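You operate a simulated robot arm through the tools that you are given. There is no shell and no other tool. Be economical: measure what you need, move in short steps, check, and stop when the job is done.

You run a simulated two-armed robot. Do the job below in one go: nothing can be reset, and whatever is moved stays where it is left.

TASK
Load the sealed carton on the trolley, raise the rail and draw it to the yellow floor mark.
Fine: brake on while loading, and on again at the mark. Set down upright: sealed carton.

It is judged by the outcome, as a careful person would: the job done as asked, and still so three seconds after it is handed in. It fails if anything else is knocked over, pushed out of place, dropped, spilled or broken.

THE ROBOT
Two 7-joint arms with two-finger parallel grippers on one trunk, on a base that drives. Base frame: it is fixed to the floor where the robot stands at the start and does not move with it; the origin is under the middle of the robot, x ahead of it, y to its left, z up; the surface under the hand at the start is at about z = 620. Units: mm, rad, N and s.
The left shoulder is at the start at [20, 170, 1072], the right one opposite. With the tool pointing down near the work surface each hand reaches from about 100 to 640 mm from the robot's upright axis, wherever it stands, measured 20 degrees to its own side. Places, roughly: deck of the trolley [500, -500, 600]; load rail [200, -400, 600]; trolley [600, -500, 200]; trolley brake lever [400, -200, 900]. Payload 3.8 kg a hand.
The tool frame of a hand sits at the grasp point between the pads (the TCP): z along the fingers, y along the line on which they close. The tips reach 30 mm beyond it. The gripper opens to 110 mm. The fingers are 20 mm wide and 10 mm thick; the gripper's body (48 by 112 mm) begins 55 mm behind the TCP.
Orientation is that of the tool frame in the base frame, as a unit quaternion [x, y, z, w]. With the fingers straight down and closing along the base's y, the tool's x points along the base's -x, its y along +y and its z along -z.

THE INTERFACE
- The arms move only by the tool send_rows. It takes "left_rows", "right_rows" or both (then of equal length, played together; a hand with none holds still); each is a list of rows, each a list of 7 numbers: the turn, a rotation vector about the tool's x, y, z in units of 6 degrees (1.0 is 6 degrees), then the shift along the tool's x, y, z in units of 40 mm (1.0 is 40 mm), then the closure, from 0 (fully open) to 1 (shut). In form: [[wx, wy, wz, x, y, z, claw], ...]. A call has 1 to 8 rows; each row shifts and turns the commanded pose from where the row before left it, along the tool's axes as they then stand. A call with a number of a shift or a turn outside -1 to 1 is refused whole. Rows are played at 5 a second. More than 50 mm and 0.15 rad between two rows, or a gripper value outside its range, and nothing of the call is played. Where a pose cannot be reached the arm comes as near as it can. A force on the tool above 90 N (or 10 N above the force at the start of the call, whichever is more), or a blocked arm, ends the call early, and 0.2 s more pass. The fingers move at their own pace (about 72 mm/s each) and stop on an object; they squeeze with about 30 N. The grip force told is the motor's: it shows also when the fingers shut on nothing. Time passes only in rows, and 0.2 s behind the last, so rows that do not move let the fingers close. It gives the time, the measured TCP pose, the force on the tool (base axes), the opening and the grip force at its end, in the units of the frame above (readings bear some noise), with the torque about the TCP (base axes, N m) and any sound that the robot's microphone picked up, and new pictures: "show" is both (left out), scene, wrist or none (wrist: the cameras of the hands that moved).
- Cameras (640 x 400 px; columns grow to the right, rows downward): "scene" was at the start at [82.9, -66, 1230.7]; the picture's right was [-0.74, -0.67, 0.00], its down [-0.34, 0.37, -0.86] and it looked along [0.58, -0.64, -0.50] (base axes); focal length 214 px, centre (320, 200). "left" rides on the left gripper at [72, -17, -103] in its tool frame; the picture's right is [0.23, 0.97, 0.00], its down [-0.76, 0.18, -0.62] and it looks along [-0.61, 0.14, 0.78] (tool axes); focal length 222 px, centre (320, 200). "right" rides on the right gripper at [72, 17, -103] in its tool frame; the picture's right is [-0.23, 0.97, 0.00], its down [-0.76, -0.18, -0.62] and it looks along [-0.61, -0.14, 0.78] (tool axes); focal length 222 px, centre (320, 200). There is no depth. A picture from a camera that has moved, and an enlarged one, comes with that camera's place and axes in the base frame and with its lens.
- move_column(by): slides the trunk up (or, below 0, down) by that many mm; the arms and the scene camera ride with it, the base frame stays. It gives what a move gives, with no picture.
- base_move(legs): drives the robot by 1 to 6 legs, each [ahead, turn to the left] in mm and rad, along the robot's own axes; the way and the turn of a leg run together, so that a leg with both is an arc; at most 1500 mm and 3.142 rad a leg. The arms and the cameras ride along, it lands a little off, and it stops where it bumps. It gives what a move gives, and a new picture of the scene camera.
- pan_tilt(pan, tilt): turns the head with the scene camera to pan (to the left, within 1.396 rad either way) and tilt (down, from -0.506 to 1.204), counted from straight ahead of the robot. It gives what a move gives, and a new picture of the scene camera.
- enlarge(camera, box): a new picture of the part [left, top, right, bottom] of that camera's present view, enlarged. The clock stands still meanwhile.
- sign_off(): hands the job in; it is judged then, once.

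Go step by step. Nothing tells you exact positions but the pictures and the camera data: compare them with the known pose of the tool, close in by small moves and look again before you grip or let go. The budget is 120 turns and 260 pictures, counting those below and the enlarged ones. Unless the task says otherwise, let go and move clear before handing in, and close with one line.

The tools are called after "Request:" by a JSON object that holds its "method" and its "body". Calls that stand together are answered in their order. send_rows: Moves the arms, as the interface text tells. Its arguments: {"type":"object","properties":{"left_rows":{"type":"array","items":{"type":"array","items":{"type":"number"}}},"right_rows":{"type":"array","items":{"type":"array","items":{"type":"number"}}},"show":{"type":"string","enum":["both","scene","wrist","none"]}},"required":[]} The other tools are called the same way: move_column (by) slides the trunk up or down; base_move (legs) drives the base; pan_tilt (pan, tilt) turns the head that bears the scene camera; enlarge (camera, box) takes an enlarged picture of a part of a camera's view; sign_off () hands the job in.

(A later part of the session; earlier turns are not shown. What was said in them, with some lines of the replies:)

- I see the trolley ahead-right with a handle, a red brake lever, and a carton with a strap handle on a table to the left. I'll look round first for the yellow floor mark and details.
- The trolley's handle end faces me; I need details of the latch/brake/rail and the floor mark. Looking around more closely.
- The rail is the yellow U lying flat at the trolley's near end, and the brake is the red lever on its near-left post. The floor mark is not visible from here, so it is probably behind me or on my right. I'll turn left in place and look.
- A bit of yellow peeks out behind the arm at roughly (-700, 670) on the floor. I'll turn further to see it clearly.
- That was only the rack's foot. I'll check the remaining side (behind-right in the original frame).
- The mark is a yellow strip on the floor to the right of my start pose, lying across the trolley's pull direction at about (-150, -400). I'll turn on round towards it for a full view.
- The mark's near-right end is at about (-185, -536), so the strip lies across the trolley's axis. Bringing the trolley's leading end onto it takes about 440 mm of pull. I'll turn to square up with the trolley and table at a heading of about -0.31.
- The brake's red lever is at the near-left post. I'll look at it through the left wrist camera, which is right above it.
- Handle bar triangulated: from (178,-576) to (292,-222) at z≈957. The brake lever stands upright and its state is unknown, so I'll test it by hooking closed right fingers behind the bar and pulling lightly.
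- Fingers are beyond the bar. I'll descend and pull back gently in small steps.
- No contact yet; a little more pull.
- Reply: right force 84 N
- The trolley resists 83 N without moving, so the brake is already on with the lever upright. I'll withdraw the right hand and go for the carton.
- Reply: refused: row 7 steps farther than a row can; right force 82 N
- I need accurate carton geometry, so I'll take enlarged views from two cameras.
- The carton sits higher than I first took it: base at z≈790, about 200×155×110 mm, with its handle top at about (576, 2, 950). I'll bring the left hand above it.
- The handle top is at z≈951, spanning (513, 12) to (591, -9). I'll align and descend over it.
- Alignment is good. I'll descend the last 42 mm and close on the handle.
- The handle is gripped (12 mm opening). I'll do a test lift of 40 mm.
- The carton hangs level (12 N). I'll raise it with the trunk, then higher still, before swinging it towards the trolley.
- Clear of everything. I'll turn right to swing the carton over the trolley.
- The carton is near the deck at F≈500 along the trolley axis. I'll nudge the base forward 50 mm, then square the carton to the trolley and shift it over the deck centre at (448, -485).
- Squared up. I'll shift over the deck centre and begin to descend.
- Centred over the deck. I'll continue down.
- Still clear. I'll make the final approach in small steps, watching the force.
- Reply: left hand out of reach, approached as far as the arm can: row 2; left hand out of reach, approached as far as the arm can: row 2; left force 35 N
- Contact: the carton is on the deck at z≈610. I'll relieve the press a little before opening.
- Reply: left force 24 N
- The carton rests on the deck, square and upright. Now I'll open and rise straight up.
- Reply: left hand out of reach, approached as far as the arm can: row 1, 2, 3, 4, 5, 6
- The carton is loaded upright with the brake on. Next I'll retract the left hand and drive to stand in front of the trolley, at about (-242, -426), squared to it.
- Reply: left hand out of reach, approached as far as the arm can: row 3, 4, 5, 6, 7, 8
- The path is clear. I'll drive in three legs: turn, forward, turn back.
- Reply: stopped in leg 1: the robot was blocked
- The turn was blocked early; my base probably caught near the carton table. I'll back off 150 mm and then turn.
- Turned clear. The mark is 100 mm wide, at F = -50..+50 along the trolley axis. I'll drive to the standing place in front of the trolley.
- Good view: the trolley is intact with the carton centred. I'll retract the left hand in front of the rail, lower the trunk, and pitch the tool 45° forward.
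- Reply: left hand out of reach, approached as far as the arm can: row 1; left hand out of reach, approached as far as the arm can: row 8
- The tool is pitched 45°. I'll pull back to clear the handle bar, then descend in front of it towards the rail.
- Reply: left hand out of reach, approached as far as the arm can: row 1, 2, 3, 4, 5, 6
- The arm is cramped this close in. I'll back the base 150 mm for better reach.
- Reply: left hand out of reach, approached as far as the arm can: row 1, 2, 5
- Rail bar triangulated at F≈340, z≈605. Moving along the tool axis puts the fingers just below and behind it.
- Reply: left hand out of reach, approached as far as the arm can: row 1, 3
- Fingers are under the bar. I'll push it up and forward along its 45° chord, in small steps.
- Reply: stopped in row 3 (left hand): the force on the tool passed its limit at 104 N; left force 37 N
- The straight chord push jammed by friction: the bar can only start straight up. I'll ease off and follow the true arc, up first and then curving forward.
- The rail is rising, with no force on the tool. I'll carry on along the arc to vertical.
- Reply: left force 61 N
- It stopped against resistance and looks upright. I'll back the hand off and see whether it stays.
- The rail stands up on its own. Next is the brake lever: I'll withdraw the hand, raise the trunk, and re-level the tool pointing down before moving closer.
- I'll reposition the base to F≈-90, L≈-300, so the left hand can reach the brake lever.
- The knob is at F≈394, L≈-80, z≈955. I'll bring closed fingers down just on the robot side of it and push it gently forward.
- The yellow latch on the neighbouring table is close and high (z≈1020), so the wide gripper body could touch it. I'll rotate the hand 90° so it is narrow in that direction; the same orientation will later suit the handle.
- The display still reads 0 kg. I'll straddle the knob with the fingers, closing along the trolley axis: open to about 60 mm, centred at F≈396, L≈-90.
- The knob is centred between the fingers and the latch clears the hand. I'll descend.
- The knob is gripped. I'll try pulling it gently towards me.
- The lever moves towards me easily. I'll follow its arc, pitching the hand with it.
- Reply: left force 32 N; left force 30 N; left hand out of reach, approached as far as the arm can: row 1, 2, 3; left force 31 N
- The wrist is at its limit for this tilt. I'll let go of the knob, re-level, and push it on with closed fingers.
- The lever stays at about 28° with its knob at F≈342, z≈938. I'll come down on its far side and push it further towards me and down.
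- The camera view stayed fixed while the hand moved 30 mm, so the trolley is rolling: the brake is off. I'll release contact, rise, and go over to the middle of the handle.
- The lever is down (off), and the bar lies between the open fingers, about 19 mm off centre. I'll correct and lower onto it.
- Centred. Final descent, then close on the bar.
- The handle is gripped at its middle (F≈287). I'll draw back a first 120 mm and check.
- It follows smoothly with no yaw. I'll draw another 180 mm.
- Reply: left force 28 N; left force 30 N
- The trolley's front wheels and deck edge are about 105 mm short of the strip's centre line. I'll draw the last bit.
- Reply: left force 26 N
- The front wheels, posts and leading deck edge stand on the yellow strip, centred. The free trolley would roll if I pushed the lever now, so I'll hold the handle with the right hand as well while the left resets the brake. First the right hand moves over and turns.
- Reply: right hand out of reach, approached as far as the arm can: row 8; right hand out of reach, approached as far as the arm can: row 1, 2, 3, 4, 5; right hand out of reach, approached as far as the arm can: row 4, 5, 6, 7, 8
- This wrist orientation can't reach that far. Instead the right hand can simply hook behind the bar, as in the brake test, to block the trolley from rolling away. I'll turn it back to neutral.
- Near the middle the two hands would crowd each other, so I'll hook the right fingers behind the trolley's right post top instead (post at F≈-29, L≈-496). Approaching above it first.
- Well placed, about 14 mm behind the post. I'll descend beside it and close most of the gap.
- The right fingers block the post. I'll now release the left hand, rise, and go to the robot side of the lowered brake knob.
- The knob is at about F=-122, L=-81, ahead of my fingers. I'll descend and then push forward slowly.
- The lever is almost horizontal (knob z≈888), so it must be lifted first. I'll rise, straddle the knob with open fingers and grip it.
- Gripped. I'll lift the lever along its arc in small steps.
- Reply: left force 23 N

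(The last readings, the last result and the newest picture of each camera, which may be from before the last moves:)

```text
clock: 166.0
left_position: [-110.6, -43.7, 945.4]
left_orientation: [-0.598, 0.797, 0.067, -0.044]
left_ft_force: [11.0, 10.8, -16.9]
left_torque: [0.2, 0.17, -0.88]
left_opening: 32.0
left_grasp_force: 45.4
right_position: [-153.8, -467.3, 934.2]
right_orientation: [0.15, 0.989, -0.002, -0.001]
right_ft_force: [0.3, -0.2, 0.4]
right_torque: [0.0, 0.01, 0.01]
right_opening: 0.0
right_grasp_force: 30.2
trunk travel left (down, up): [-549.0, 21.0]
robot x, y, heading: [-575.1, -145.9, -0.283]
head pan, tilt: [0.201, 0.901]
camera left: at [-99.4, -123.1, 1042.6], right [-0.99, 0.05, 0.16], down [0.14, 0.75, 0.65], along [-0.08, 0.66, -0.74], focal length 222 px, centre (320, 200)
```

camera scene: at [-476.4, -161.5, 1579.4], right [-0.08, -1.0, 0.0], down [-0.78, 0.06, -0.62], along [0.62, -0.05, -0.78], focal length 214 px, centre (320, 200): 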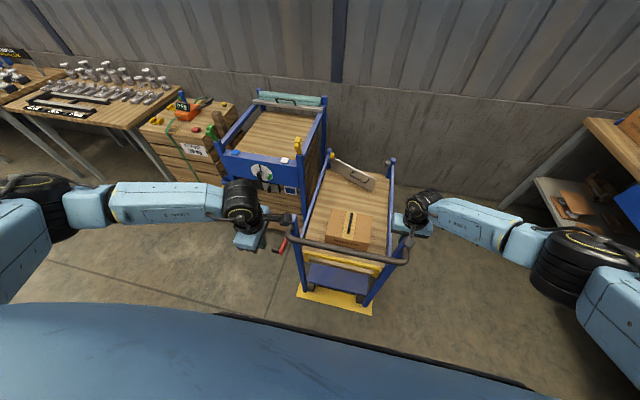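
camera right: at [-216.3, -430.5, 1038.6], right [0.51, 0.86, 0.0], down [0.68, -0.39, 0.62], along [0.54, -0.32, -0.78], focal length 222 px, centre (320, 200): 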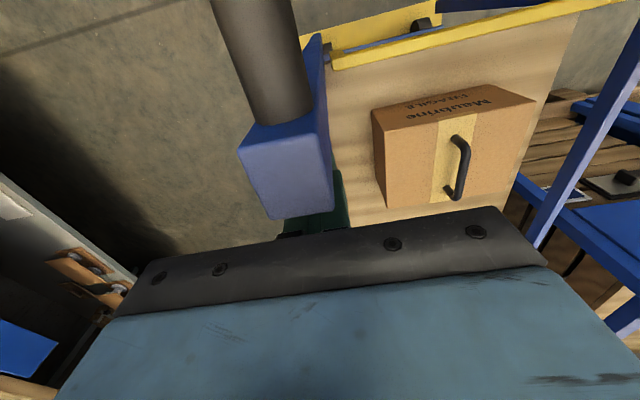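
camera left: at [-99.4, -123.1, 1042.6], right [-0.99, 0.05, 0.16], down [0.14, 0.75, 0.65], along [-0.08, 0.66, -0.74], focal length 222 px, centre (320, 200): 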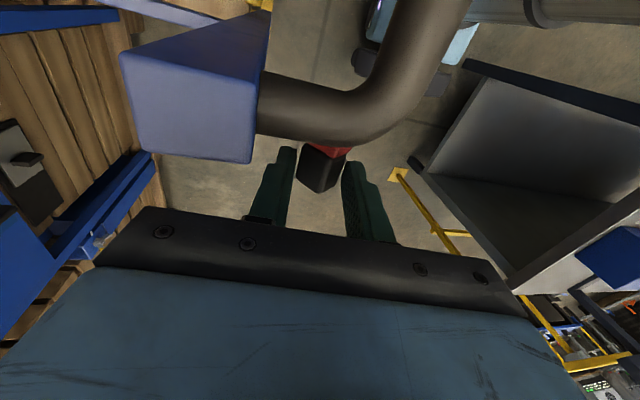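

It is lifting well; the knob follows. I'll continue over towards upright.

Request:
{"method": "send_rows", "body": {"left_rows": [[0, 0, 0, 0, -0.235, -0.31, 1], [0, 0, 0, 0, -0.295, -0.26, 1], [0, 0, 0, 0, 0, 0, 1]], "show": "wrist"}}

```text
clock: 166.8
left_position: [-84.8, -53.3, 966.3]
left_orientation: [-0.599, 0.797, 0.063, -0.042]
left_ft_force: [12.6, 17.0, 16.8]
left_torque: [-0.02, -1.19, -1.01]
left_opening: 28.0
left_grasp_force: 44.5
right_position: [-154.6, -467.3, 935.8]
right_orientation: [0.149, 0.989, -0.001, 0.0]
right_ft_force: [0.1, 0.1, 0.1]
right_torque: [0.02, -0.04, 0.0]
right_opening: 0.0
right_grasp_force: 30.1
trunk travel left (down, up): [-549.0, 21.0]
robot x, y, heading: [-572.2, -150.8, -0.285]
head pan, tilt: [0.201, 0.901]
camera left: at [-74.5, -131.8, 1064.8], right [-0.99, 0.05, 0.15], down [0.13, 0.75, 0.65], along [-0.08, 0.66, -0.75], focal length 222 px, centre (320, 200)
```

left: 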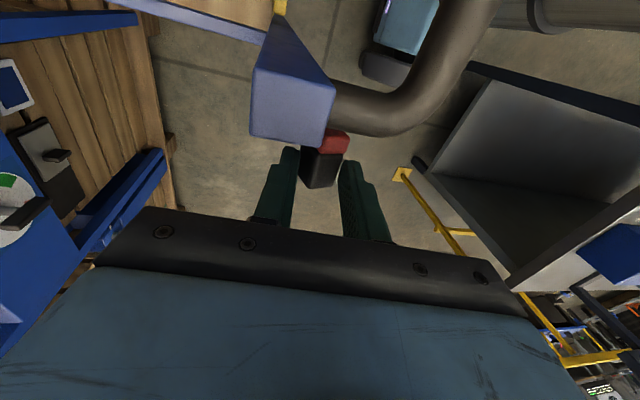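

Request:
{"method": "send_rows", "body": {"left_rows": [[0, 0, 0, 0, -0.34, -0.22, 1], [0, 0, 0, 0, -0.3, -0.12, 1], [0, 0, 0, 0, -0.15, -0.04, 1], [0, 0, 0, 0, 0, 0, 1]], "show": "wrist"}}

```text
clock: 167.8
left_position: [-58.0, -62.7, 972.5]
left_orientation: [-0.597, 0.798, 0.067, -0.045]
left_ft_force: [-1.4, 9.2, 7.1]
left_torque: [-0.56, -0.05, -0.89]
left_opening: 23.2
left_grasp_force: 45.0
right_position: [-155.3, -467.2, 935.5]
right_orientation: [0.15, 0.989, -0.001, -0.001]
right_ft_force: [0.3, 0.2, -0.4]
right_torque: [0.01, 0.0, -0.02]
right_opening: 0.0
right_grasp_force: 30.1
trunk travel left (down, up): [-549.0, 21.0]
robot x, y, heading: [-574.8, -150.4, -0.281]
head pan, tilt: [0.201, 0.901]
camera left: at [-45.9, -142.0, 1071.7], right [-0.99, 0.05, 0.16], down [0.14, 0.75, 0.65], along [-0.08, 0.66, -0.74], focal length 222 px, centre (320, 200)
```

left: 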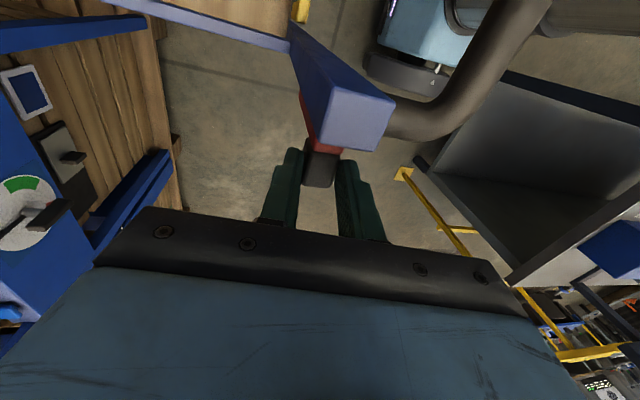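

The lever looks upright. I'll push slightly further to feel the stop.

Request:
{"method": "send_rows", "body": {"left_rows": [[0, 0, 0, 0, -0.12, 0, 1], [0, 0, 0, 0, -0.1, 0, 1], [0, 0, 0, 0, 0, 0, 1]], "show": "wrist"}}

```text
clock: 168.6
left_position: [-54.5, -63.0, 972.7]
left_orientation: [-0.597, 0.798, 0.072, -0.047]
left_ft_force: [-35.3, 13.7, 8.9]
left_torque: [-1.02, 1.12, -0.78]
left_opening: 23.1
left_grasp_force: 44.6
right_position: [-157.9, -466.5, 936.7]
right_orientation: [0.149, 0.989, -0.001, 0.001]
right_ft_force: [-0.2, -0.3, -0.6]
right_torque: [0.01, 0.01, -0.02]
right_opening: 0.2
right_grasp_force: 29.8
trunk travel left (down, up): [-549.0, 21.0]
robot x, y, heading: [-575.3, -148.9, -0.28]
head pan, tilt: [0.201, 0.901]
camera left: at [-44.0, -143.1, 1071.1], right [-0.99, 0.05, 0.16], down [0.15, 0.74, 0.65], along [-0.09, 0.67, -0.74], focal length 222 px, centre (320, 200)
```

left: 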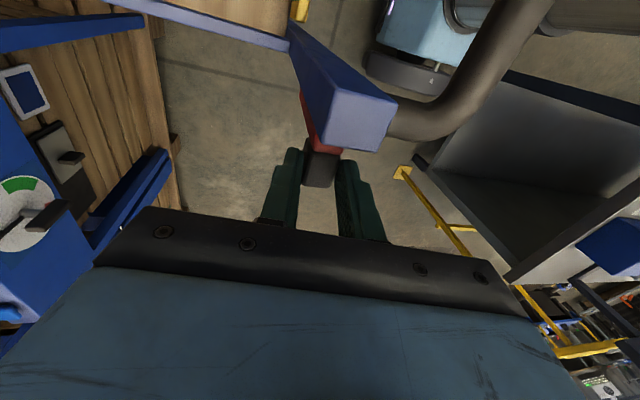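

Firm stop at 38 N, the trolley isn't moving, and the right hand carries no load, so the brake is on. I'll release the knob, rise clear, then withdraw the right hand.

Request:
{"method": "send_rows", "body": {"left_rows": [[0, 0, 0, 0, 0.12, 0, 1], [0, 0, 0, 0, 0, 0, 0.5], [0, 0, 0, 0, 0, 0, 0.5], [0, 0, 0, 0, 0, -0.8, 0.5], [0, 0, 0, 0, 0, -0.9, 0.5], [0, 0, 0, 0, 0, -0.9, 0.5], [0, 0, 0, 0, 0, -0.9, 0.5]], "show": "wrist"}}

Request:
{"method": "send_rows", "body": {"right_rows": [[0, 0, 0, -0.2, 0, 0, 1], [0, 0, 0, 0, 0, -1, 1], [0, 0, 0, 0, 0, -1, 1], [0, 0, 0, 0, 0, -1, 1], [0, 0, 0, 0, 0, -1, 1], [0, 0, 0, 0, 0, -1, 1], [0, 0, 0, 0, 0, 0, 1]]}}

```text
clock: 170.2
left_position: [-30.1, -73.3, 1112.0]
left_orientation: [-0.597, 0.798, 0.067, -0.045]
left_ft_force: [0.0, 0.2, 0.4]
left_torque: [0.04, 0.03, 0.01]
left_opening: 54.9
left_grasp_force: 0.0
right_position: [-155.8, -468.7, 935.7]
right_orientation: [0.149, 0.989, -0.002, 0.0]
right_ft_force: [-0.4, 0.4, 0.7]
right_torque: [0.02, 0.01, -0.01]
right_opening: 0.1
right_grasp_force: 29.7
trunk travel left (down, up): [-549.0, 21.0]
robot x, y, heading: [-574.6, -152.7, -0.278]
head pan, tilt: [0.201, 0.901]
camera left: at [-19.2, -152.8, 1210.2], right [-0.99, 0.05, 0.15], down [0.14, 0.75, 0.65], along [-0.08, 0.66, -0.74], focal length 222 px, centre (320, 200)
```

left: 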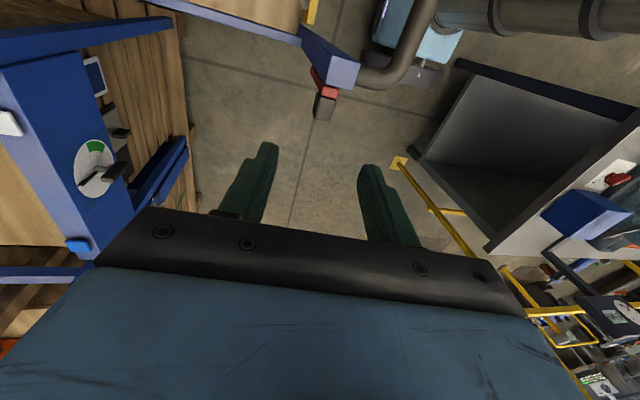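

```text
clock: 171.8
left_position: [-28.9, -74.0, 1110.5]
left_orientation: [-0.598, 0.798, 0.068, -0.044]
left_ft_force: [0.1, 0.4, 0.1]
left_torque: [0.02, -0.03, -0.01]
left_opening: 55.0
left_grasp_force: 0.1
right_position: [-147.6, -473.6, 1137.5]
right_orientation: [0.15, 0.989, -0.001, 0.0]
right_ft_force: [-0.1, -0.6, 0.7]
right_torque: [0.0, 0.02, -0.03]
right_opening: 0.0
right_grasp_force: 30.0
trunk travel left (down, up): [-549.0, 21.0]
robot x, y, heading: [-572.9, -150.1, -0.284]
head pan, tilt: [0.201, 0.901]
camera scene: at [-476.5, -161.0, 1579.4], right [-0.08, -1.0, 0.0], down [-0.78, 0.06, -0.62], along [0.62, -0.05, -0.78], focal length 214 px, centre (320, 200)
camera right: at [-209.6, -436.3, 1240.7], right [0.51, 0.86, 0.0], down [0.68, -0.39, 0.62], along [0.54, -0.32, -0.78], focal length 222 px, centre (320, 200)
```

scene: 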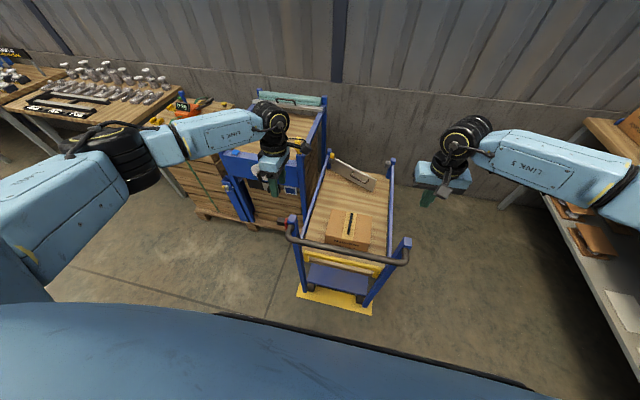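
right: 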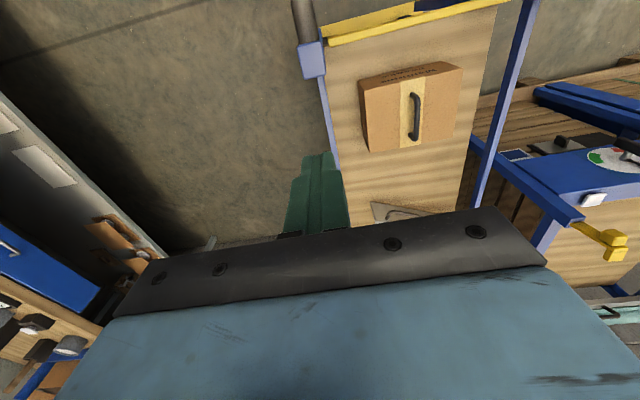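

Request:
{"method": "enlarge", "body": {"camera": "scene", "box": [270, 130, 430, 230]}}

Request:
{"method": "enlarge", "body": {"camera": "scene", "box": [250, 190, 430, 330]}}

```text
4.00 times, centred on (350, 180) of scene
camera zoom: at [-476.5, -161.0, 1579.4], right [-0.08, -1.0, 0.0], down [-0.78, 0.06, -0.62], along [0.62, -0.05, -0.78], focal length 858 px, centre (200, 280)
```

zoom: 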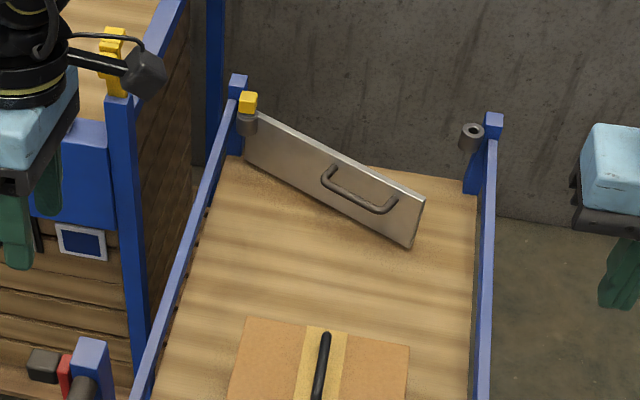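

```text
2.86 times, centred on (340, 260) of scene
camera zoom: at [-476.5, -161.0, 1579.4], right [-0.08, -1.0, 0.0], down [-0.78, 0.06, -0.62], along [0.62, -0.05, -0.78], focal length 613 px, centre (263, 29)
```

zoom: 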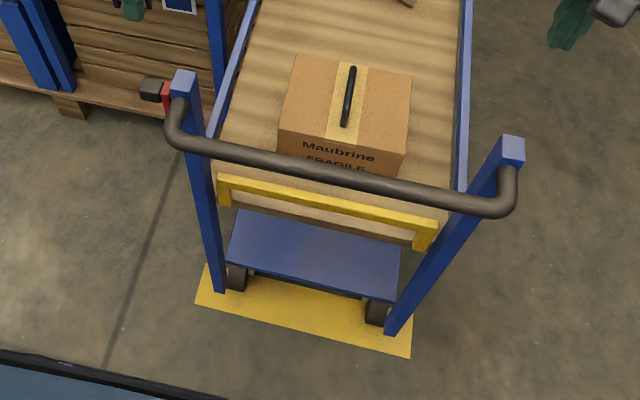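

The carton, rail, wheels and brake lever all look right, but the grey end gate at the trolley's far end has swung inward about 25° from the motion. A careful person would close it again, so I'll raise both hands and drive round to the trolley's right side.

Request:
{"method": "send_rows", "body": {"left_rows": [[0, 0, 0, 0, 0, -1, 1], [0, 0, 0, 0, 0, -1, 1], [0, 0, 0, 0, 0, -1, 1], [0, 0, 0, 0, 0, -1, 1]], "right_rows": [[0, 0, 0, 0, 0, -1, 1], [0, 0, 0, 0, 0, -1, 1], [0, 0, 0, 1, 0, 0, 1], [0, 0, 0, 1, 0, 0, 1]], "show": "none"}}

Request:
{"method": "base_move", "body": {"legs": [[0, -1.6], [650, 0], [0, 1.57]]}}

```text
clock: 172.8
left_position: [-8.9, -80.5, 1269.7]
left_orientation: [-0.597, 0.798, 0.068, -0.046]
left_ft_force: [0.5, 0.5, -0.6]
left_torque: [-0.01, -0.03, 0.03]
left_opening: 0.0
left_grasp_force: 29.6
right_position: [-224.5, -452.5, 1216.4]
right_orientation: [0.151, 0.989, -0.001, -0.001]
right_ft_force: [-0.6, -0.2, 0.4]
right_torque: [0.02, 0.0, -0.01]
right_opening: 0.0
right_grasp_force: 30.1
trunk travel left (down, up): [-549.0, 21.0]
robot x, y, heading: [-571.1, -149.2, -0.282]
head pan, tilt: [0.201, 0.901]
```

```text
clock: 184.3
left_position: [-233.0, -744.8, 1268.3]
left_orientation: [-0.571, 0.817, 0.069, -0.044]
left_ft_force: [0.0, 0.5, 0.0]
left_torque: [-0.02, 0.0, -0.02]
left_opening: 0.0
left_grasp_force: 29.9
right_position: [-472.4, -1102.3, 1214.7]
right_orientation: [0.183, 0.983, -0.001, 0.0]
right_ft_force: [0.5, 0.4, 0.2]
right_torque: [0.02, -0.01, 0.04]
right_opening: 0.1
right_grasp_force: 30.0
trunk travel left (down, up): [-549.0, 21.0]
robot x, y, heading: [-802.2, -780.1, -0.345]
head pan, tilt: [0.201, 0.901]
camera scene: at [-706.6, -795.1, 1579.4], right [-0.15, -0.99, 0.0], down [-0.78, 0.11, -0.62], along [0.61, -0.09, -0.78], focal length 214 px, centre (320, 200)
```

scene: 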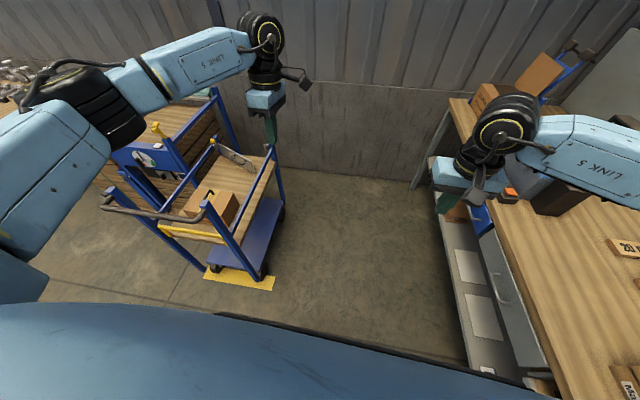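

The corridor is clear. I'll drive along the trolley's right side and turn to face it.

Request:
{"method": "base_move", "body": {"legs": [[0, 0.035], [955, 0]]}}

Request:
{"method": "base_move", "body": {"legs": [[0, 1.57]]}}

Request:
{"method": "pan_tilt", "body": {"pan": -0.2, "tilt": 0.9}}

```text
clock: 189.6
left_position: [667.4, -1005.0, 1267.2]
left_orientation: [-0.59, 0.803, 0.068, -0.045]
left_ft_force: [0.3, -0.4, 0.4]
left_torque: [0.01, -0.01, 0.02]
left_opening: 0.0
left_grasp_force: 29.7
right_position: [443.7, -1373.2, 1213.6]
right_orientation: [0.159, 0.987, -0.001, 0.0]
right_ft_force: [0.3, 0.0, -0.8]
right_torque: [0.0, -0.01, 0.01]
right_opening: 0.2
right_grasp_force: 29.8
trunk travel left (down, up): [-549.0, 21.0]
robot x, y, heading: [100.8, -1068.4, -0.296]
head pan, tilt: [0.201, 0.901]
camera scene: at [196.1, -1077.1, 1579.4], right [-0.1, -0.99, 0.0], down [-0.78, 0.08, -0.62], along [0.62, -0.06, -0.78], focal length 214 px, centre (320, 200)
```

scene: 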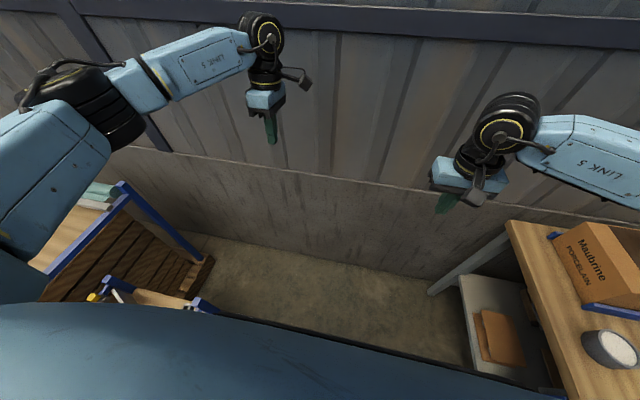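

```text
clock: 193.8
left_position: [46.2, -495.0, 1267.3]
left_orientation: [0.985, -0.155, -0.017, 0.079]
left_ft_force: [0.2, -0.2, -0.6]
left_torque: [-0.03, 0.01, -0.01]
left_opening: 0.0
left_grasp_force: 29.8
right_position: [410.4, -722.8, 1214.6]
right_orientation: [-0.582, 0.813, -0.001, 0.0]
right_ft_force: [0.0, 0.6, -0.8]
right_torque: [0.01, 0.0, -0.01]
right_opening: 0.2
right_grasp_force: 29.8
trunk travel left (down, up): [-549.0, 21.0]
robot x, y, heading: [96.8, -1064.7, 1.261]
head pan, tilt: [0.201, 0.901]
camera scene: at [115.4, -968.1, 1579.4], right [0.99, -0.11, 0.0], down [-0.09, -0.78, -0.62], along [0.07, 0.62, -0.78], focal length 214 px, centre (320, 200)
```

scene: 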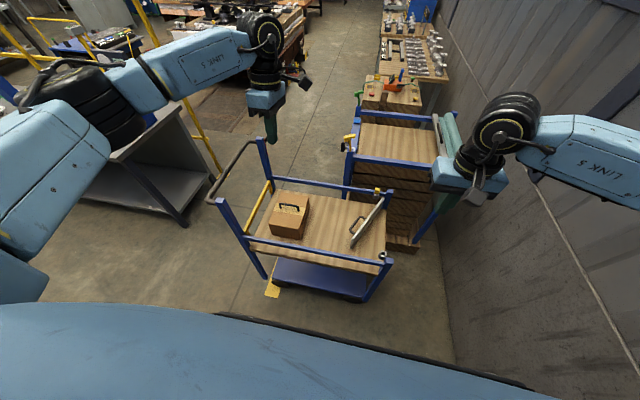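

```text
clock: 194.7
left_position: [45.8, -497.0, 1268.0]
left_orientation: [0.985, -0.154, -0.017, 0.079]
left_ft_force: [0.1, -0.5, -0.3]
left_torque: [0.01, 0.05, 0.0]
left_opening: 0.0
left_grasp_force: 30.3
right_position: [410.3, -722.2, 1215.5]
right_orientation: [-0.582, 0.813, -0.001, 0.0]
right_ft_force: [-0.2, 0.6, -0.1]
right_torque: [-0.01, 0.02, -0.01]
right_opening: 0.0
right_grasp_force: 30.0
trunk travel left (down, up): [-549.0, 21.0]
robot x, y, heading: [98.1, -1064.9, 1.259]
head pan, tilt: [-0.201, 0.901]
camera scene: at [144.2, -977.3, 1579.4], right [0.87, -0.49, 0.0], down [-0.38, -0.68, -0.62], along [0.3, 0.54, -0.78], focal length 214 px, centre (320, 200)
```

scene: 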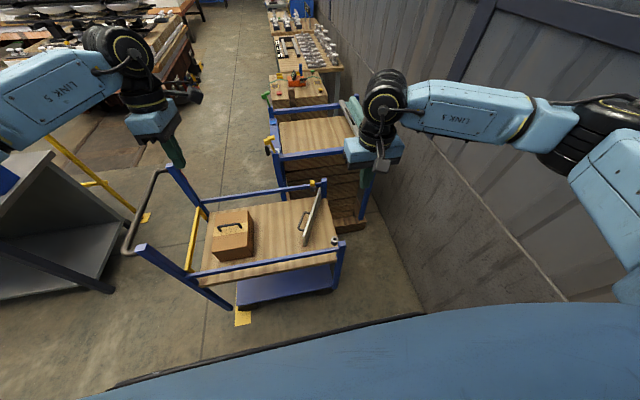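

Request:
{"method": "enlarge", "body": {"camera": "scene", "box": [260, 160, 380, 270]}}

Request:
{"method": "enlarge", "body": {"camera": "right", "box": [0, 0, 640, 400]}}

```text
3.64 times, centred on (320, 215) of scene
camera zoom: at [144.2, -977.3, 1579.4], right [0.87, -0.49, 0.0], down [-0.38, -0.68, -0.62], along [0.3, 0.54, -0.78], focal length 780 px, centre (320, 146)
```

zoom: 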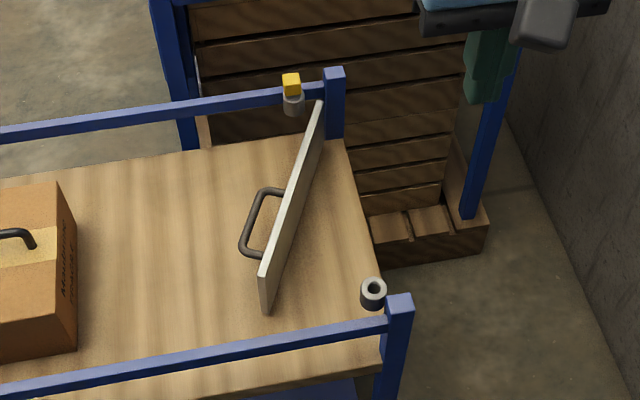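

```text
1.00 times, centred on (320, 200) of right (not enlarged: the box is as wide or as high as the picture)
camera zoom: at [373.0, -785.8, 1318.6], right [-0.85, 0.53, 0.0], down [0.41, 0.66, 0.62], along [0.33, 0.53, -0.78], focal length 222 px, centre (320, 200)
```

zoom: 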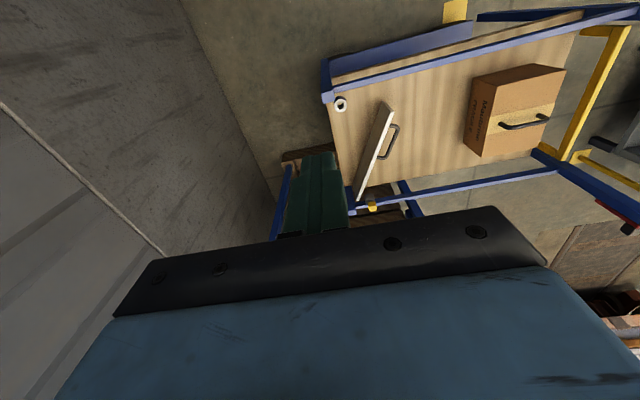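

Gate: free end at about F=461, L=-413, top z≈715; when closed it lines up with the ring post at F≈587. I'll lower the trunk, move slightly closer, and push it shut with the right fingers.

Request:
{"method": "move_column", "body": {"by": -280}}

Request:
{"method": "base_move", "body": {"legs": [[60, 0]]}}

Request:
{"method": "send_rows", "body": {"right_rows": [[0, 0, 0, 0, 1, 0, 1], [0, 0, 0, 0, 1, 0, 1], [0, 0, 0, 0, 1, 0, 1], [0, 0, 0, 0, 1, 0, 1], [0, 0, 0, -0.9, 0.3, 0, 1], [0, 0, 0, -0.9, 0, 0, 1], [0, 0, 0, -0.9, 0, 0, 1]]}}

```text
clock: 197.5
left_position: [46.1, -495.3, 987.5]
left_orientation: [0.985, -0.155, -0.016, 0.078]
left_ft_force: [-0.5, 0.8, -0.6]
left_torque: [-0.01, 0.01, 0.0]
left_opening: 0.0
left_grasp_force: 29.6
right_position: [408.8, -722.4, 935.2]
right_orientation: [-0.582, 0.813, 0.0, 0.001]
right_ft_force: [1.1, 0.1, -0.6]
right_torque: [0.0, 0.0, -0.04]
right_opening: 0.0
right_grasp_force: 30.1
trunk travel left (down, up): [-269.0, 301.0]
robot x, y, heading: [94.4, -1062.0, 1.258]
head pan, tilt: [-0.201, 0.901]
```

```text
clock: 198.5
left_position: [64.6, -440.0, 988.1]
left_orientation: [0.985, -0.154, -0.017, 0.079]
left_ft_force: [0.0, 0.0, 0.7]
left_torque: [-0.04, 0.01, 0.03]
left_opening: 0.0
left_grasp_force: 30.2
right_position: [428.7, -666.6, 934.7]
right_orientation: [-0.582, 0.813, -0.001, 0.0]
right_ft_force: [-0.2, 1.0, 0.7]
right_torque: [-0.04, 0.02, 0.01]
right_opening: 0.1
right_grasp_force: 30.2
trunk travel left (down, up): [-269.0, 301.0]
robot x, y, heading: [121.5, -1011.5, 1.262]
head pan, tilt: [-0.201, 0.901]
camera scene: at [162.5, -920.5, 1299.3], right [0.87, -0.49, 0.0], down [-0.38, -0.68, -0.62], along [0.3, 0.54, -0.78], focal length 214 px, centre (320, 200)
```

scene: 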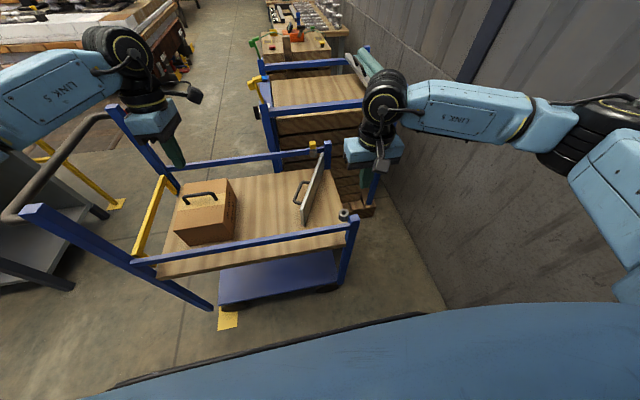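

```text
clock: 200.1
left_position: [63.7, -439.9, 986.5]
left_orientation: [0.985, -0.154, -0.017, 0.079]
left_ft_force: [0.3, -0.6, 0.8]
left_torque: [-0.05, 0.03, -0.02]
left_opening: 0.1
left_grasp_force: 29.8
right_position: [299.1, -508.4, 936.2]
right_orientation: [-0.582, 0.813, -0.001, 0.0]
right_ft_force: [0.4, 0.5, 0.6]
right_torque: [-0.03, -0.01, 0.03]
right_opening: 0.2
right_grasp_force: 30.2
trunk travel left (down, up): [-269.0, 301.0]
robot x, y, heading: [116.5, -1009.2, 1.262]
head pan, tilt: [-0.201, 0.901]
camera scene: at [161.8, -921.2, 1299.4], right [0.87, -0.49, 0.0], down [-0.38, -0.68, -0.62], along [0.3, 0.54, -0.78], focal length 214 px, centre (320, 200)
camera right: at [262.7, -571.2, 1039.1], right [-0.85, 0.53, 0.0], down [0.41, 0.67, 0.62], along [0.33, 0.53, -0.78], focal length 222 px, centre (320, 200)
```

scene: 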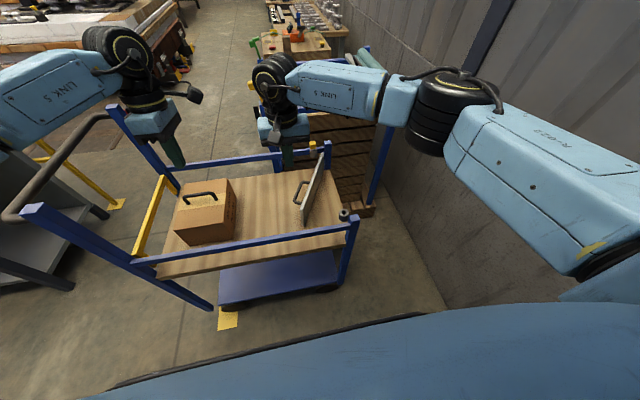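
right: 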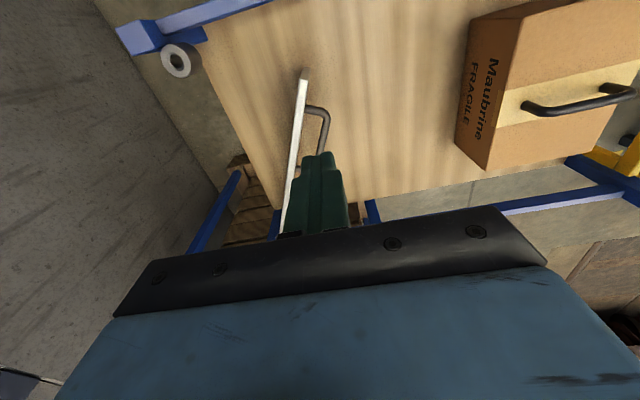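

Fingers will drop on the inner side of the gate, between its handle and its free end. I'll descend.

Request:
{"method": "send_rows", "body": {"right_rows": [[0, 0, 0, 0.15, 0.1, 1, 1], [0, 0, 0, 0, 0, 1, 1], [0, 0, 0, 0, 0, 1, 1], [0, 0, 0, 0, 0, 1, 1], [0, 0, 0, 0, 0, 1, 1], [0, 0, 0, 0, 0, 0, 1]]}}

```text
clock: 201.5
left_position: [63.1, -440.3, 987.9]
left_orientation: [0.985, -0.154, -0.017, 0.079]
left_ft_force: [-0.5, 0.6, 0.3]
left_torque: [0.0, -0.03, -0.04]
left_opening: 0.1
left_grasp_force: 30.1
right_position: [295.7, -511.5, 734.7]
right_orientation: [-0.582, 0.813, -0.001, 0.001]
right_ft_force: [0.4, 0.0, 0.2]
right_torque: [0.02, -0.02, -0.02]
right_opening: 0.0
right_grasp_force: 29.5
trunk travel left (down, up): [-269.0, 301.0]
robot x, y, heading: [117.7, -1005.3, 1.261]
head pan, tilt: [-0.201, 0.901]
camera scene: at [162.4, -921.8, 1299.4], right [0.87, -0.49, 0.0], down [-0.38, -0.68, -0.62], along [0.3, 0.54, -0.78], focal length 214 px, centre (320, 200)
camera right: at [258.2, -575.4, 838.9], right [-0.85, 0.53, 0.0], down [0.41, 0.66, 0.62], along [0.33, 0.53, -0.78], focal length 222 px, centre (320, 200)
```

scene: 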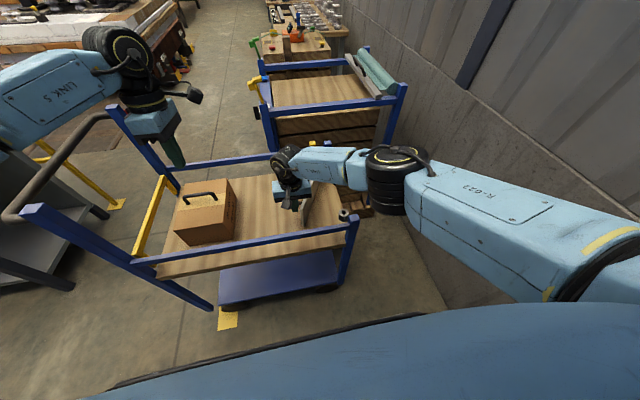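
right: 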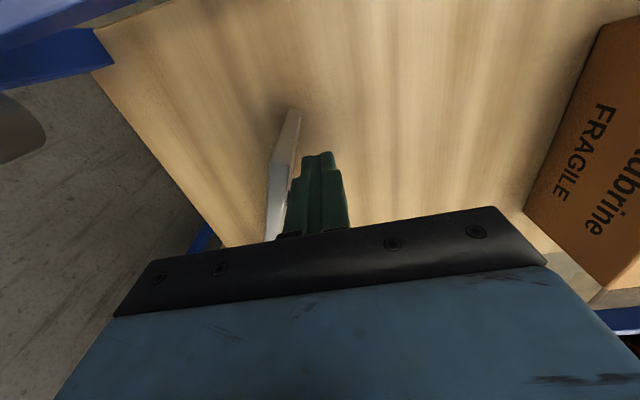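

Request:
{"method": "send_rows", "body": {"right_rows": [[0, 0, 0, 0, 0, 0.9, 1], [0, 0, 0, 0, -0.5, 0, 1], [0, 0, 0, 0, -0.5, 0, 1], [0, 0, 0, 0, -0.5, 0, 1], [0, 0, 0, 0, -0.5, 0, 1], [0, 0, 0, 0, -0.4, 0, 1], [0, 0, 0, 0, 0, 0, 1]]}}

```text
clock: 202.9
left_position: [64.4, -441.9, 986.7]
left_orientation: [0.984, -0.156, -0.017, 0.08]
left_ft_force: [0.9, 0.5, 0.0]
left_torque: [-0.04, 0.03, -0.01]
left_opening: 0.0
left_grasp_force: 30.0
right_position: [360.6, -552.7, 692.9]
right_orientation: [-0.588, 0.808, -0.007, -0.022]
right_ft_force: [-13.9, -21.7, 9.8]
right_torque: [0.43, -0.39, -0.28]
right_opening: 0.0
right_grasp_force: 29.8
trunk travel left (down, up): [-269.0, 301.0]
robot x, y, heading: [116.5, -1008.1, 1.256]
head pan, tilt: [-0.201, 0.901]
stopped in row 6 (right hand): the force on the tool passed its limit at 91 N (the readings are from after the stop); the commanded pose is now the measured one
camera scene: at [161.2, -923.1, 1299.3], right [0.87, -0.49, 0.0], down [-0.38, -0.68, -0.62], along [0.3, 0.54, -0.78], focal length 214 px, centre (320, 200)
camera right: at [327.4, -613.4, 800.7], right [-0.86, 0.52, 0.0], down [0.42, 0.69, 0.59], along [0.3, 0.5, -0.81], focal length 222 px, centre (320, 200)
```

scene: 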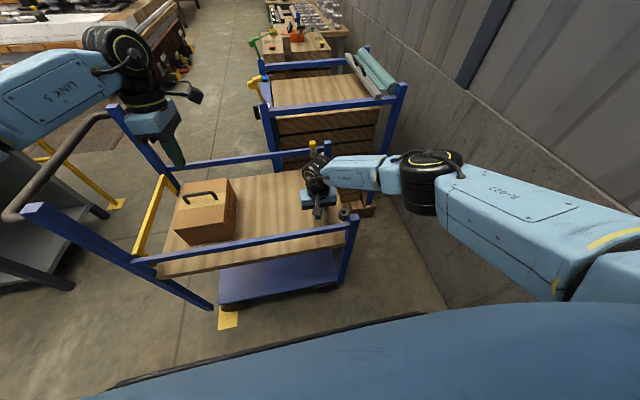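
right: 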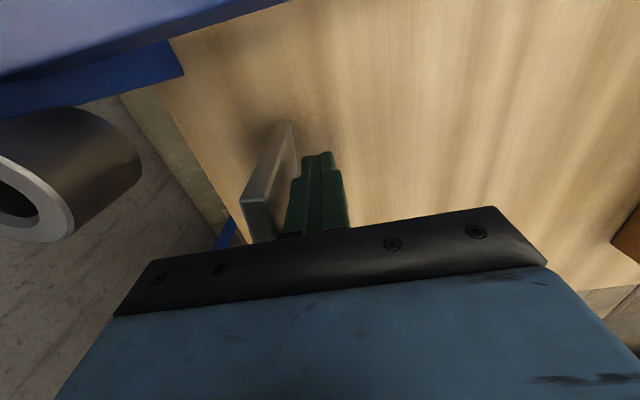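

Something resists partway. I'll ease off and look closely.

Request:
{"method": "send_rows", "body": {"right_rows": [[0, 0, 0, 0, 0.15, 0, 1], [0, 0, 0, 0, 0.1, 0, 1]], "show": "wrist"}}

Request:
{"method": "enlarge", "body": {"camera": "scene", "box": [270, 120, 390, 240]}}

```text
clock: 203.5
left_position: [62.8, -443.1, 988.5]
left_orientation: [0.985, -0.154, -0.017, 0.079]
left_ft_force: [-0.5, 0.4, -0.1]
left_torque: [-0.02, 0.03, 0.01]
left_opening: 0.1
left_grasp_force: 30.4
right_position: [356.9, -549.4, 694.6]
right_orientation: [-0.587, 0.81, -0.007, -0.016]
right_ft_force: [-10.3, -17.0, -7.0]
right_torque: [0.28, -0.07, -0.24]
right_opening: 0.0
right_grasp_force: 29.8
trunk travel left (down, up): [-269.0, 301.0]
robot x, y, heading: [115.6, -1008.2, 1.262]
head pan, tilt: [-0.201, 0.901]
camera right: at [321.5, -610.7, 800.1], right [-0.85, 0.52, 0.0], down [0.42, 0.69, 0.59], along [0.31, 0.51, -0.8], focal length 222 px, centre (320, 200)
```

right: 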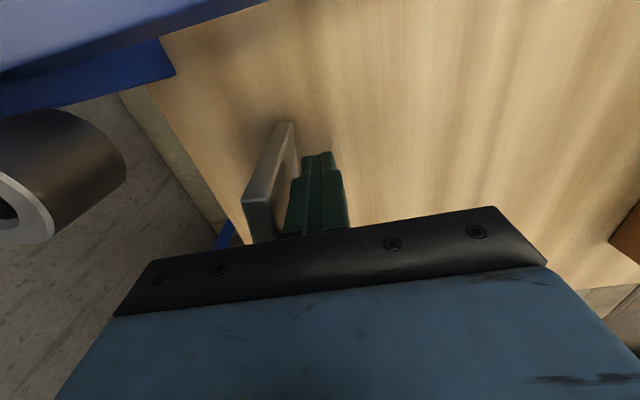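

```text
3.33 times, centred on (330, 180) of scene
camera zoom: at [161.0, -923.7, 1299.4], right [0.87, -0.49, 0.0], down [-0.38, -0.68, -0.62], along [0.3, 0.54, -0.78], focal length 715 px, centre (287, 267)
```

zoom: 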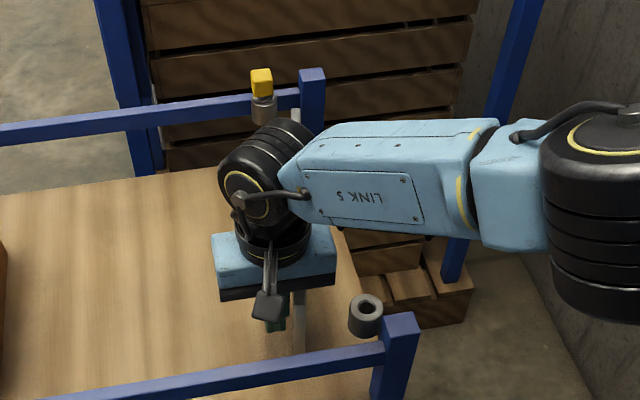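

As the gate turns, its handle comes against my finger's side. I'll back off, shift towards the free end, and push again.

Request:
{"method": "send_rows", "body": {"right_rows": [[0, 0, 0, 0, 0.4, 0, 1], [0, 0, 0, 0.45, 0, 0, 1], [0, 0, 0, 0, -0.4, 0, 1], [0, 0, 0, 0, -0.4, 0, 1], [0, 0, 0, 0, 0, 0, 1]], "show": "wrist"}}

```text
clock: 204.7
left_position: [64.4, -442.2, 987.0]
left_orientation: [0.985, -0.154, -0.017, 0.08]
left_ft_force: [0.0, 0.3, 0.8]
left_torque: [0.01, 0.0, 0.0]
left_opening: 0.0
left_grasp_force: 29.3
right_position: [366.1, -569.6, 695.7]
right_orientation: [-0.586, 0.81, -0.006, -0.016]
right_ft_force: [0.4, 0.7, -0.2]
right_torque: [0.0, -0.02, 0.0]
right_opening: 0.0
right_grasp_force: 30.1
trunk travel left (down, up): [-269.0, 301.0]
robot x, y, heading: [119.0, -1007.7, 1.262]
head pan, tilt: [-0.201, 0.901]
camera right: at [331.8, -631.2, 801.6], right [-0.85, 0.52, 0.0], down [0.42, 0.68, 0.6], along [0.31, 0.51, -0.8], focal length 222 px, centre (320, 200)
```

right: 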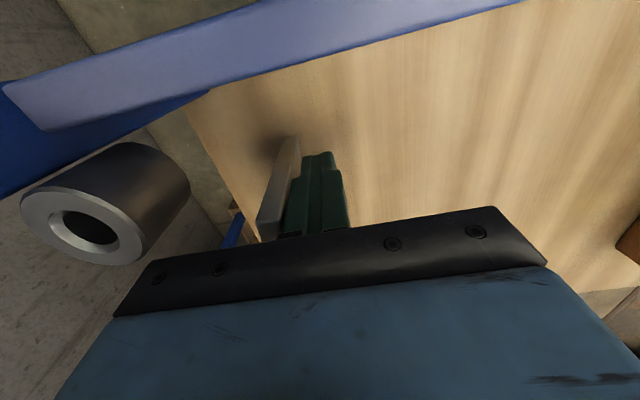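

Moving freely now. I'll continue in small steps, slightly higher to clear the ring.

Request:
{"method": "send_rows", "body": {"right_rows": [[0, 0, 0, 0, 0, -0.35, 1], [0, 0, 0, 0, -0.3, 0, 1], [0, 0, 0, 0, -0.3, 0, 1], [0, 0, 0, 0, -0.3, 0, 1], [0, 0, 0, 0, 0, 0, 1]]}}

```text
clock: 205.9
left_position: [63.4, -441.2, 987.7]
left_orientation: [0.985, -0.155, -0.018, 0.08]
left_ft_force: [-0.2, 0.2, 0.7]
left_torque: [-0.02, 0.0, -0.03]
left_opening: 0.2
left_grasp_force: 30.0
right_position: [400.3, -581.1, 708.0]
right_orientation: [-0.586, 0.81, -0.005, -0.016]
right_ft_force: [0.3, -0.1, -0.8]
right_torque: [0.01, 0.0, 0.0]
right_opening: 0.0
right_grasp_force: 29.8
trunk travel left (down, up): [-269.0, 301.0]
robot x, y, heading: [118.5, -1012.8, 1.255]
head pan, tilt: [-0.201, 0.901]
camera scene: at [161.6, -922.6, 1299.4], right [0.87, -0.49, 0.0], down [-0.38, -0.68, -0.62], along [0.3, 0.54, -0.78], focal length 214 px, centre (320, 200)
camera right: at [365.7, -642.3, 814.9], right [-0.85, 0.52, 0.0], down [0.42, 0.69, 0.6], along [0.31, 0.51, -0.8], focal length 222 px, centre (320, 200)
```

scene: 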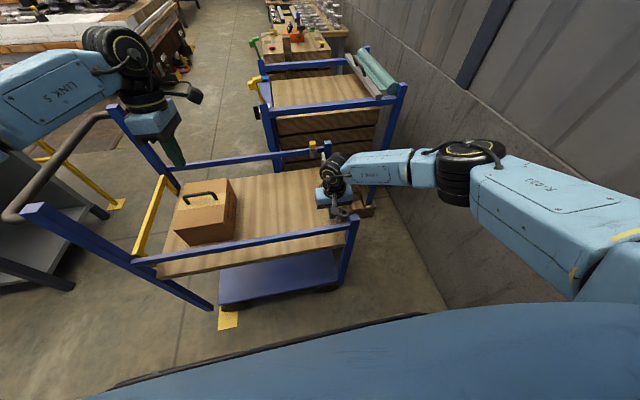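
right: 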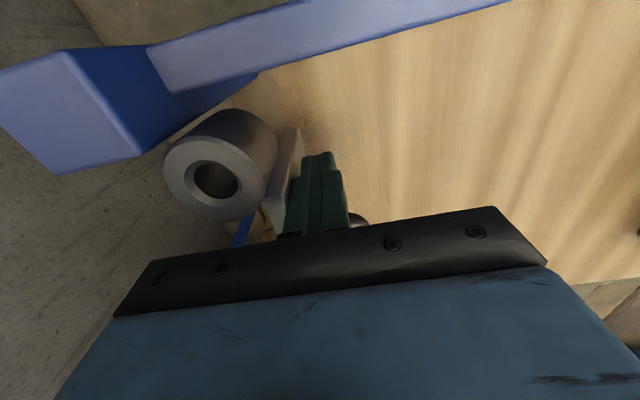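

Request:
{"method": "send_rows", "body": {"right_rows": [[0, 0, 0, 0, -0.15, 0, 1], [0, 0, 0, 0, -0.15, 0, 1], [0, 0, 0, 0, 0, 0, 1]], "show": "wrist"}}

```text
clock: 206.7
left_position: [63.0, -441.0, 987.4]
left_orientation: [0.985, -0.155, -0.016, 0.08]
left_ft_force: [0.8, 0.0, 0.1]
left_torque: [0.01, 0.02, -0.01]
left_opening: 0.2
left_grasp_force: 30.0
right_position: [406.3, -581.9, 708.7]
right_orientation: [-0.588, 0.808, -0.004, -0.018]
right_ft_force: [-22.6, 7.8, -5.2]
right_torque: [-0.13, -0.45, -0.03]
right_opening: 0.0
right_grasp_force: 30.4
trunk travel left (down, up): [-269.0, 301.0]
robot x, y, heading: [118.0, -1011.1, 1.264]
head pan, tilt: [-0.201, 0.901]
camera right: at [372.5, -643.9, 815.1], right [-0.86, 0.52, 0.01], down [0.42, 0.69, 0.59], along [0.3, 0.51, -0.8], focal length 222 px, centre (320, 200)
```

right: 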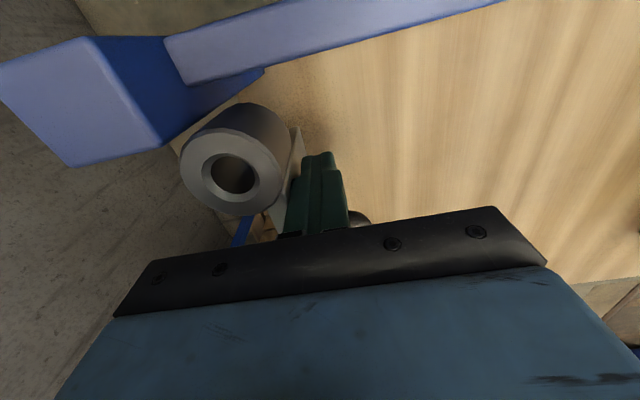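

The gate meets its stop at the ring, so it is closed. I'll back off and rise clear to check.

Request:
{"method": "send_rows", "body": {"right_rows": [[0, 0, 0, 0, 0.5, 0, 1], [0, 0, 0, 0, 0.5, 0, 1], [0, 0, 0, 0, 0, -1, 1], [0, 0, 0, 0, 0, -1, 1], [0, 0, 0, 0, 0, -1, 1], [0, 0, 0, 0, 0, -1, 1], [0, 0, 0, 0, 0, -1, 1], [0, 0, 0, 0, 0, -1, 1]], "show": "wrist"}}

Request:
{"method": "send_rows", "body": {"right_rows": [[0, 0, 0, 1, 0, 0, 1], [0, 0, 0, 1, 0, 0, 1], [0, 0, 0, 1, 0, 0, 1], [0, 0, 0, 1, 0, 0, 1], [0, 0, 0, 0, 0, 0, 1]], "show": "none"}}

Request:
{"method": "move_column", "body": {"by": 250}}

Request:
{"method": "pan_tilt", "body": {"pan": 0.0, "tilt": 0.95}}

Request:
{"method": "enlarge", "body": {"camera": "scene", "box": [180, 120, 440, 320]}}

```text
clock: 208.5
left_position: [63.7, -442.1, 988.0]
left_orientation: [0.985, -0.154, -0.017, 0.079]
left_ft_force: [0.1, -0.2, -0.1]
left_torque: [0.02, 0.02, 0.0]
left_opening: 0.1
left_grasp_force: 30.2
right_position: [380.5, -563.1, 948.2]
right_orientation: [-0.587, 0.81, -0.006, -0.015]
right_ft_force: [0.1, -0.1, 0.1]
right_torque: [0.0, -0.01, 0.02]
right_opening: 0.0
right_grasp_force: 30.0
trunk travel left (down, up): [-269.0, 301.0]
robot x, y, heading: [113.0, -1008.3, 1.264]
head pan, tilt: [-0.201, 0.901]
camera right: at [345.0, -624.3, 1055.5], right [-0.85, 0.52, 0.0], down [0.42, 0.69, 0.6], along [0.31, 0.51, -0.8], focal length 222 px, centre (320, 200)
```

right: 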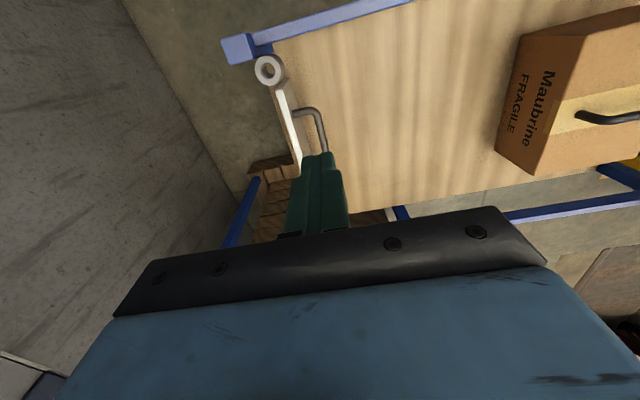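

```text
clock: 209.7
left_position: [63.8, -441.5, 987.5]
left_orientation: [0.985, -0.154, -0.016, 0.079]
left_ft_force: [0.2, 0.2, 0.2]
left_torque: [-0.03, 0.01, 0.0]
left_opening: 0.0
left_grasp_force: 29.9
right_position: [331.4, -718.7, 954.8]
right_orientation: [-0.586, 0.81, -0.005, -0.016]
right_ft_force: [0.6, 0.4, 0.3]
right_torque: [0.0, -0.03, 0.03]
right_opening: 0.0
right_grasp_force: 29.8
trunk travel left (down, up): [-269.0, 301.0]
robot x, y, heading: [114.3, -1012.5, 1.257]
head pan, tilt: [-0.201, 0.901]
```

```text
clock: 212.3
left_position: [62.9, -442.4, 1237.6]
left_orientation: [0.985, -0.155, -0.017, 0.079]
left_ft_force: [0.3, 0.6, 0.0]
left_torque: [0.01, -0.03, 0.0]
left_opening: 0.1
left_grasp_force: 30.6
right_position: [332.9, -718.5, 1203.6]
right_orientation: [-0.587, 0.81, -0.007, -0.016]
right_ft_force: [0.6, 0.5, 0.1]
right_torque: [-0.01, 0.0, 0.02]
right_opening: 0.0
right_grasp_force: 29.9
trunk travel left (down, up): [-519.0, 51.0]
robot x, y, heading: [115.3, -1010.0, 1.262]
head pan, tilt: [-0.201, 0.901]
```

```text
clock: 213.0
left_position: [64.0, -441.3, 1236.7]
left_orientation: [0.984, -0.155, -0.017, 0.08]
left_ft_force: [0.5, -0.5, -0.1]
left_torque: [0.01, 0.01, 0.01]
left_opening: 0.2
left_grasp_force: 30.4
right_position: [331.9, -719.2, 1204.1]
right_orientation: [-0.586, 0.81, -0.007, -0.016]
right_ft_force: [-0.1, -0.1, 0.0]
right_torque: [-0.01, 0.0, -0.02]
right_opening: 0.0
right_grasp_force: 30.4
trunk travel left (down, up): [-519.0, 51.0]
robot x, y, heading: [117.8, -1008.3, 1.257]
head pan, tilt: [0.0, 0.949]
camera scene: at [147.0, -919.3, 1545.8], right [0.95, -0.31, 0.0], down [-0.25, -0.77, -0.58], along [0.18, 0.55, -0.81], focal length 214 px, centre (320, 200)
```

scene: 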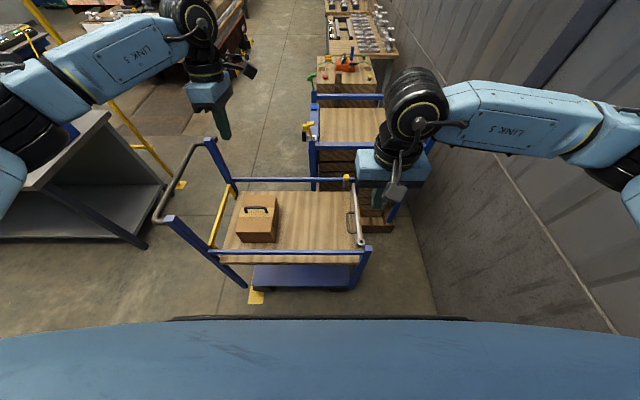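

```text
2.00 times, centred on (310, 220) of scene
camera zoom: at [147.0, -919.3, 1545.8], right [0.95, -0.31, 0.0], down [-0.25, -0.77, -0.58], along [0.18, 0.55, -0.81], focal length 429 px, centre (340, 160)
```

zoom: 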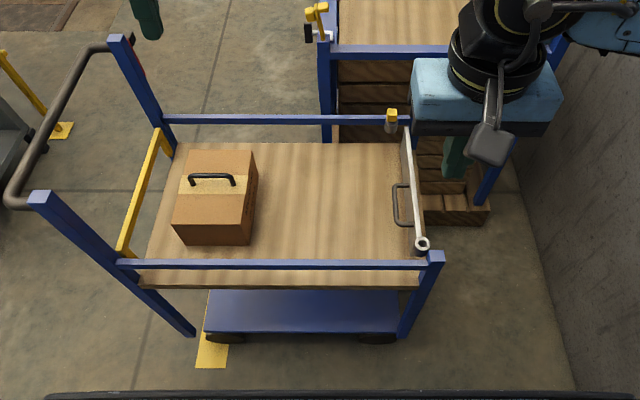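

Everything checks out: the carton stands upright on the deck, the rail is up, the end gate is closed again, the front wheels are on the yellow mark and the brake lever is upright. Both hands are clear, so I'm handing in.

Request:
{"method": "sign_off", "body": {}}

```text
The job is handed in.
```

The sealed carton is upright on the trolley and the rail is up. The trolley is drawn so its front wheels stand on the yellow floor mark, with the brake on during loading and on again at the mark. The trolley's end gate swung inward during the pull, so I closed it again.
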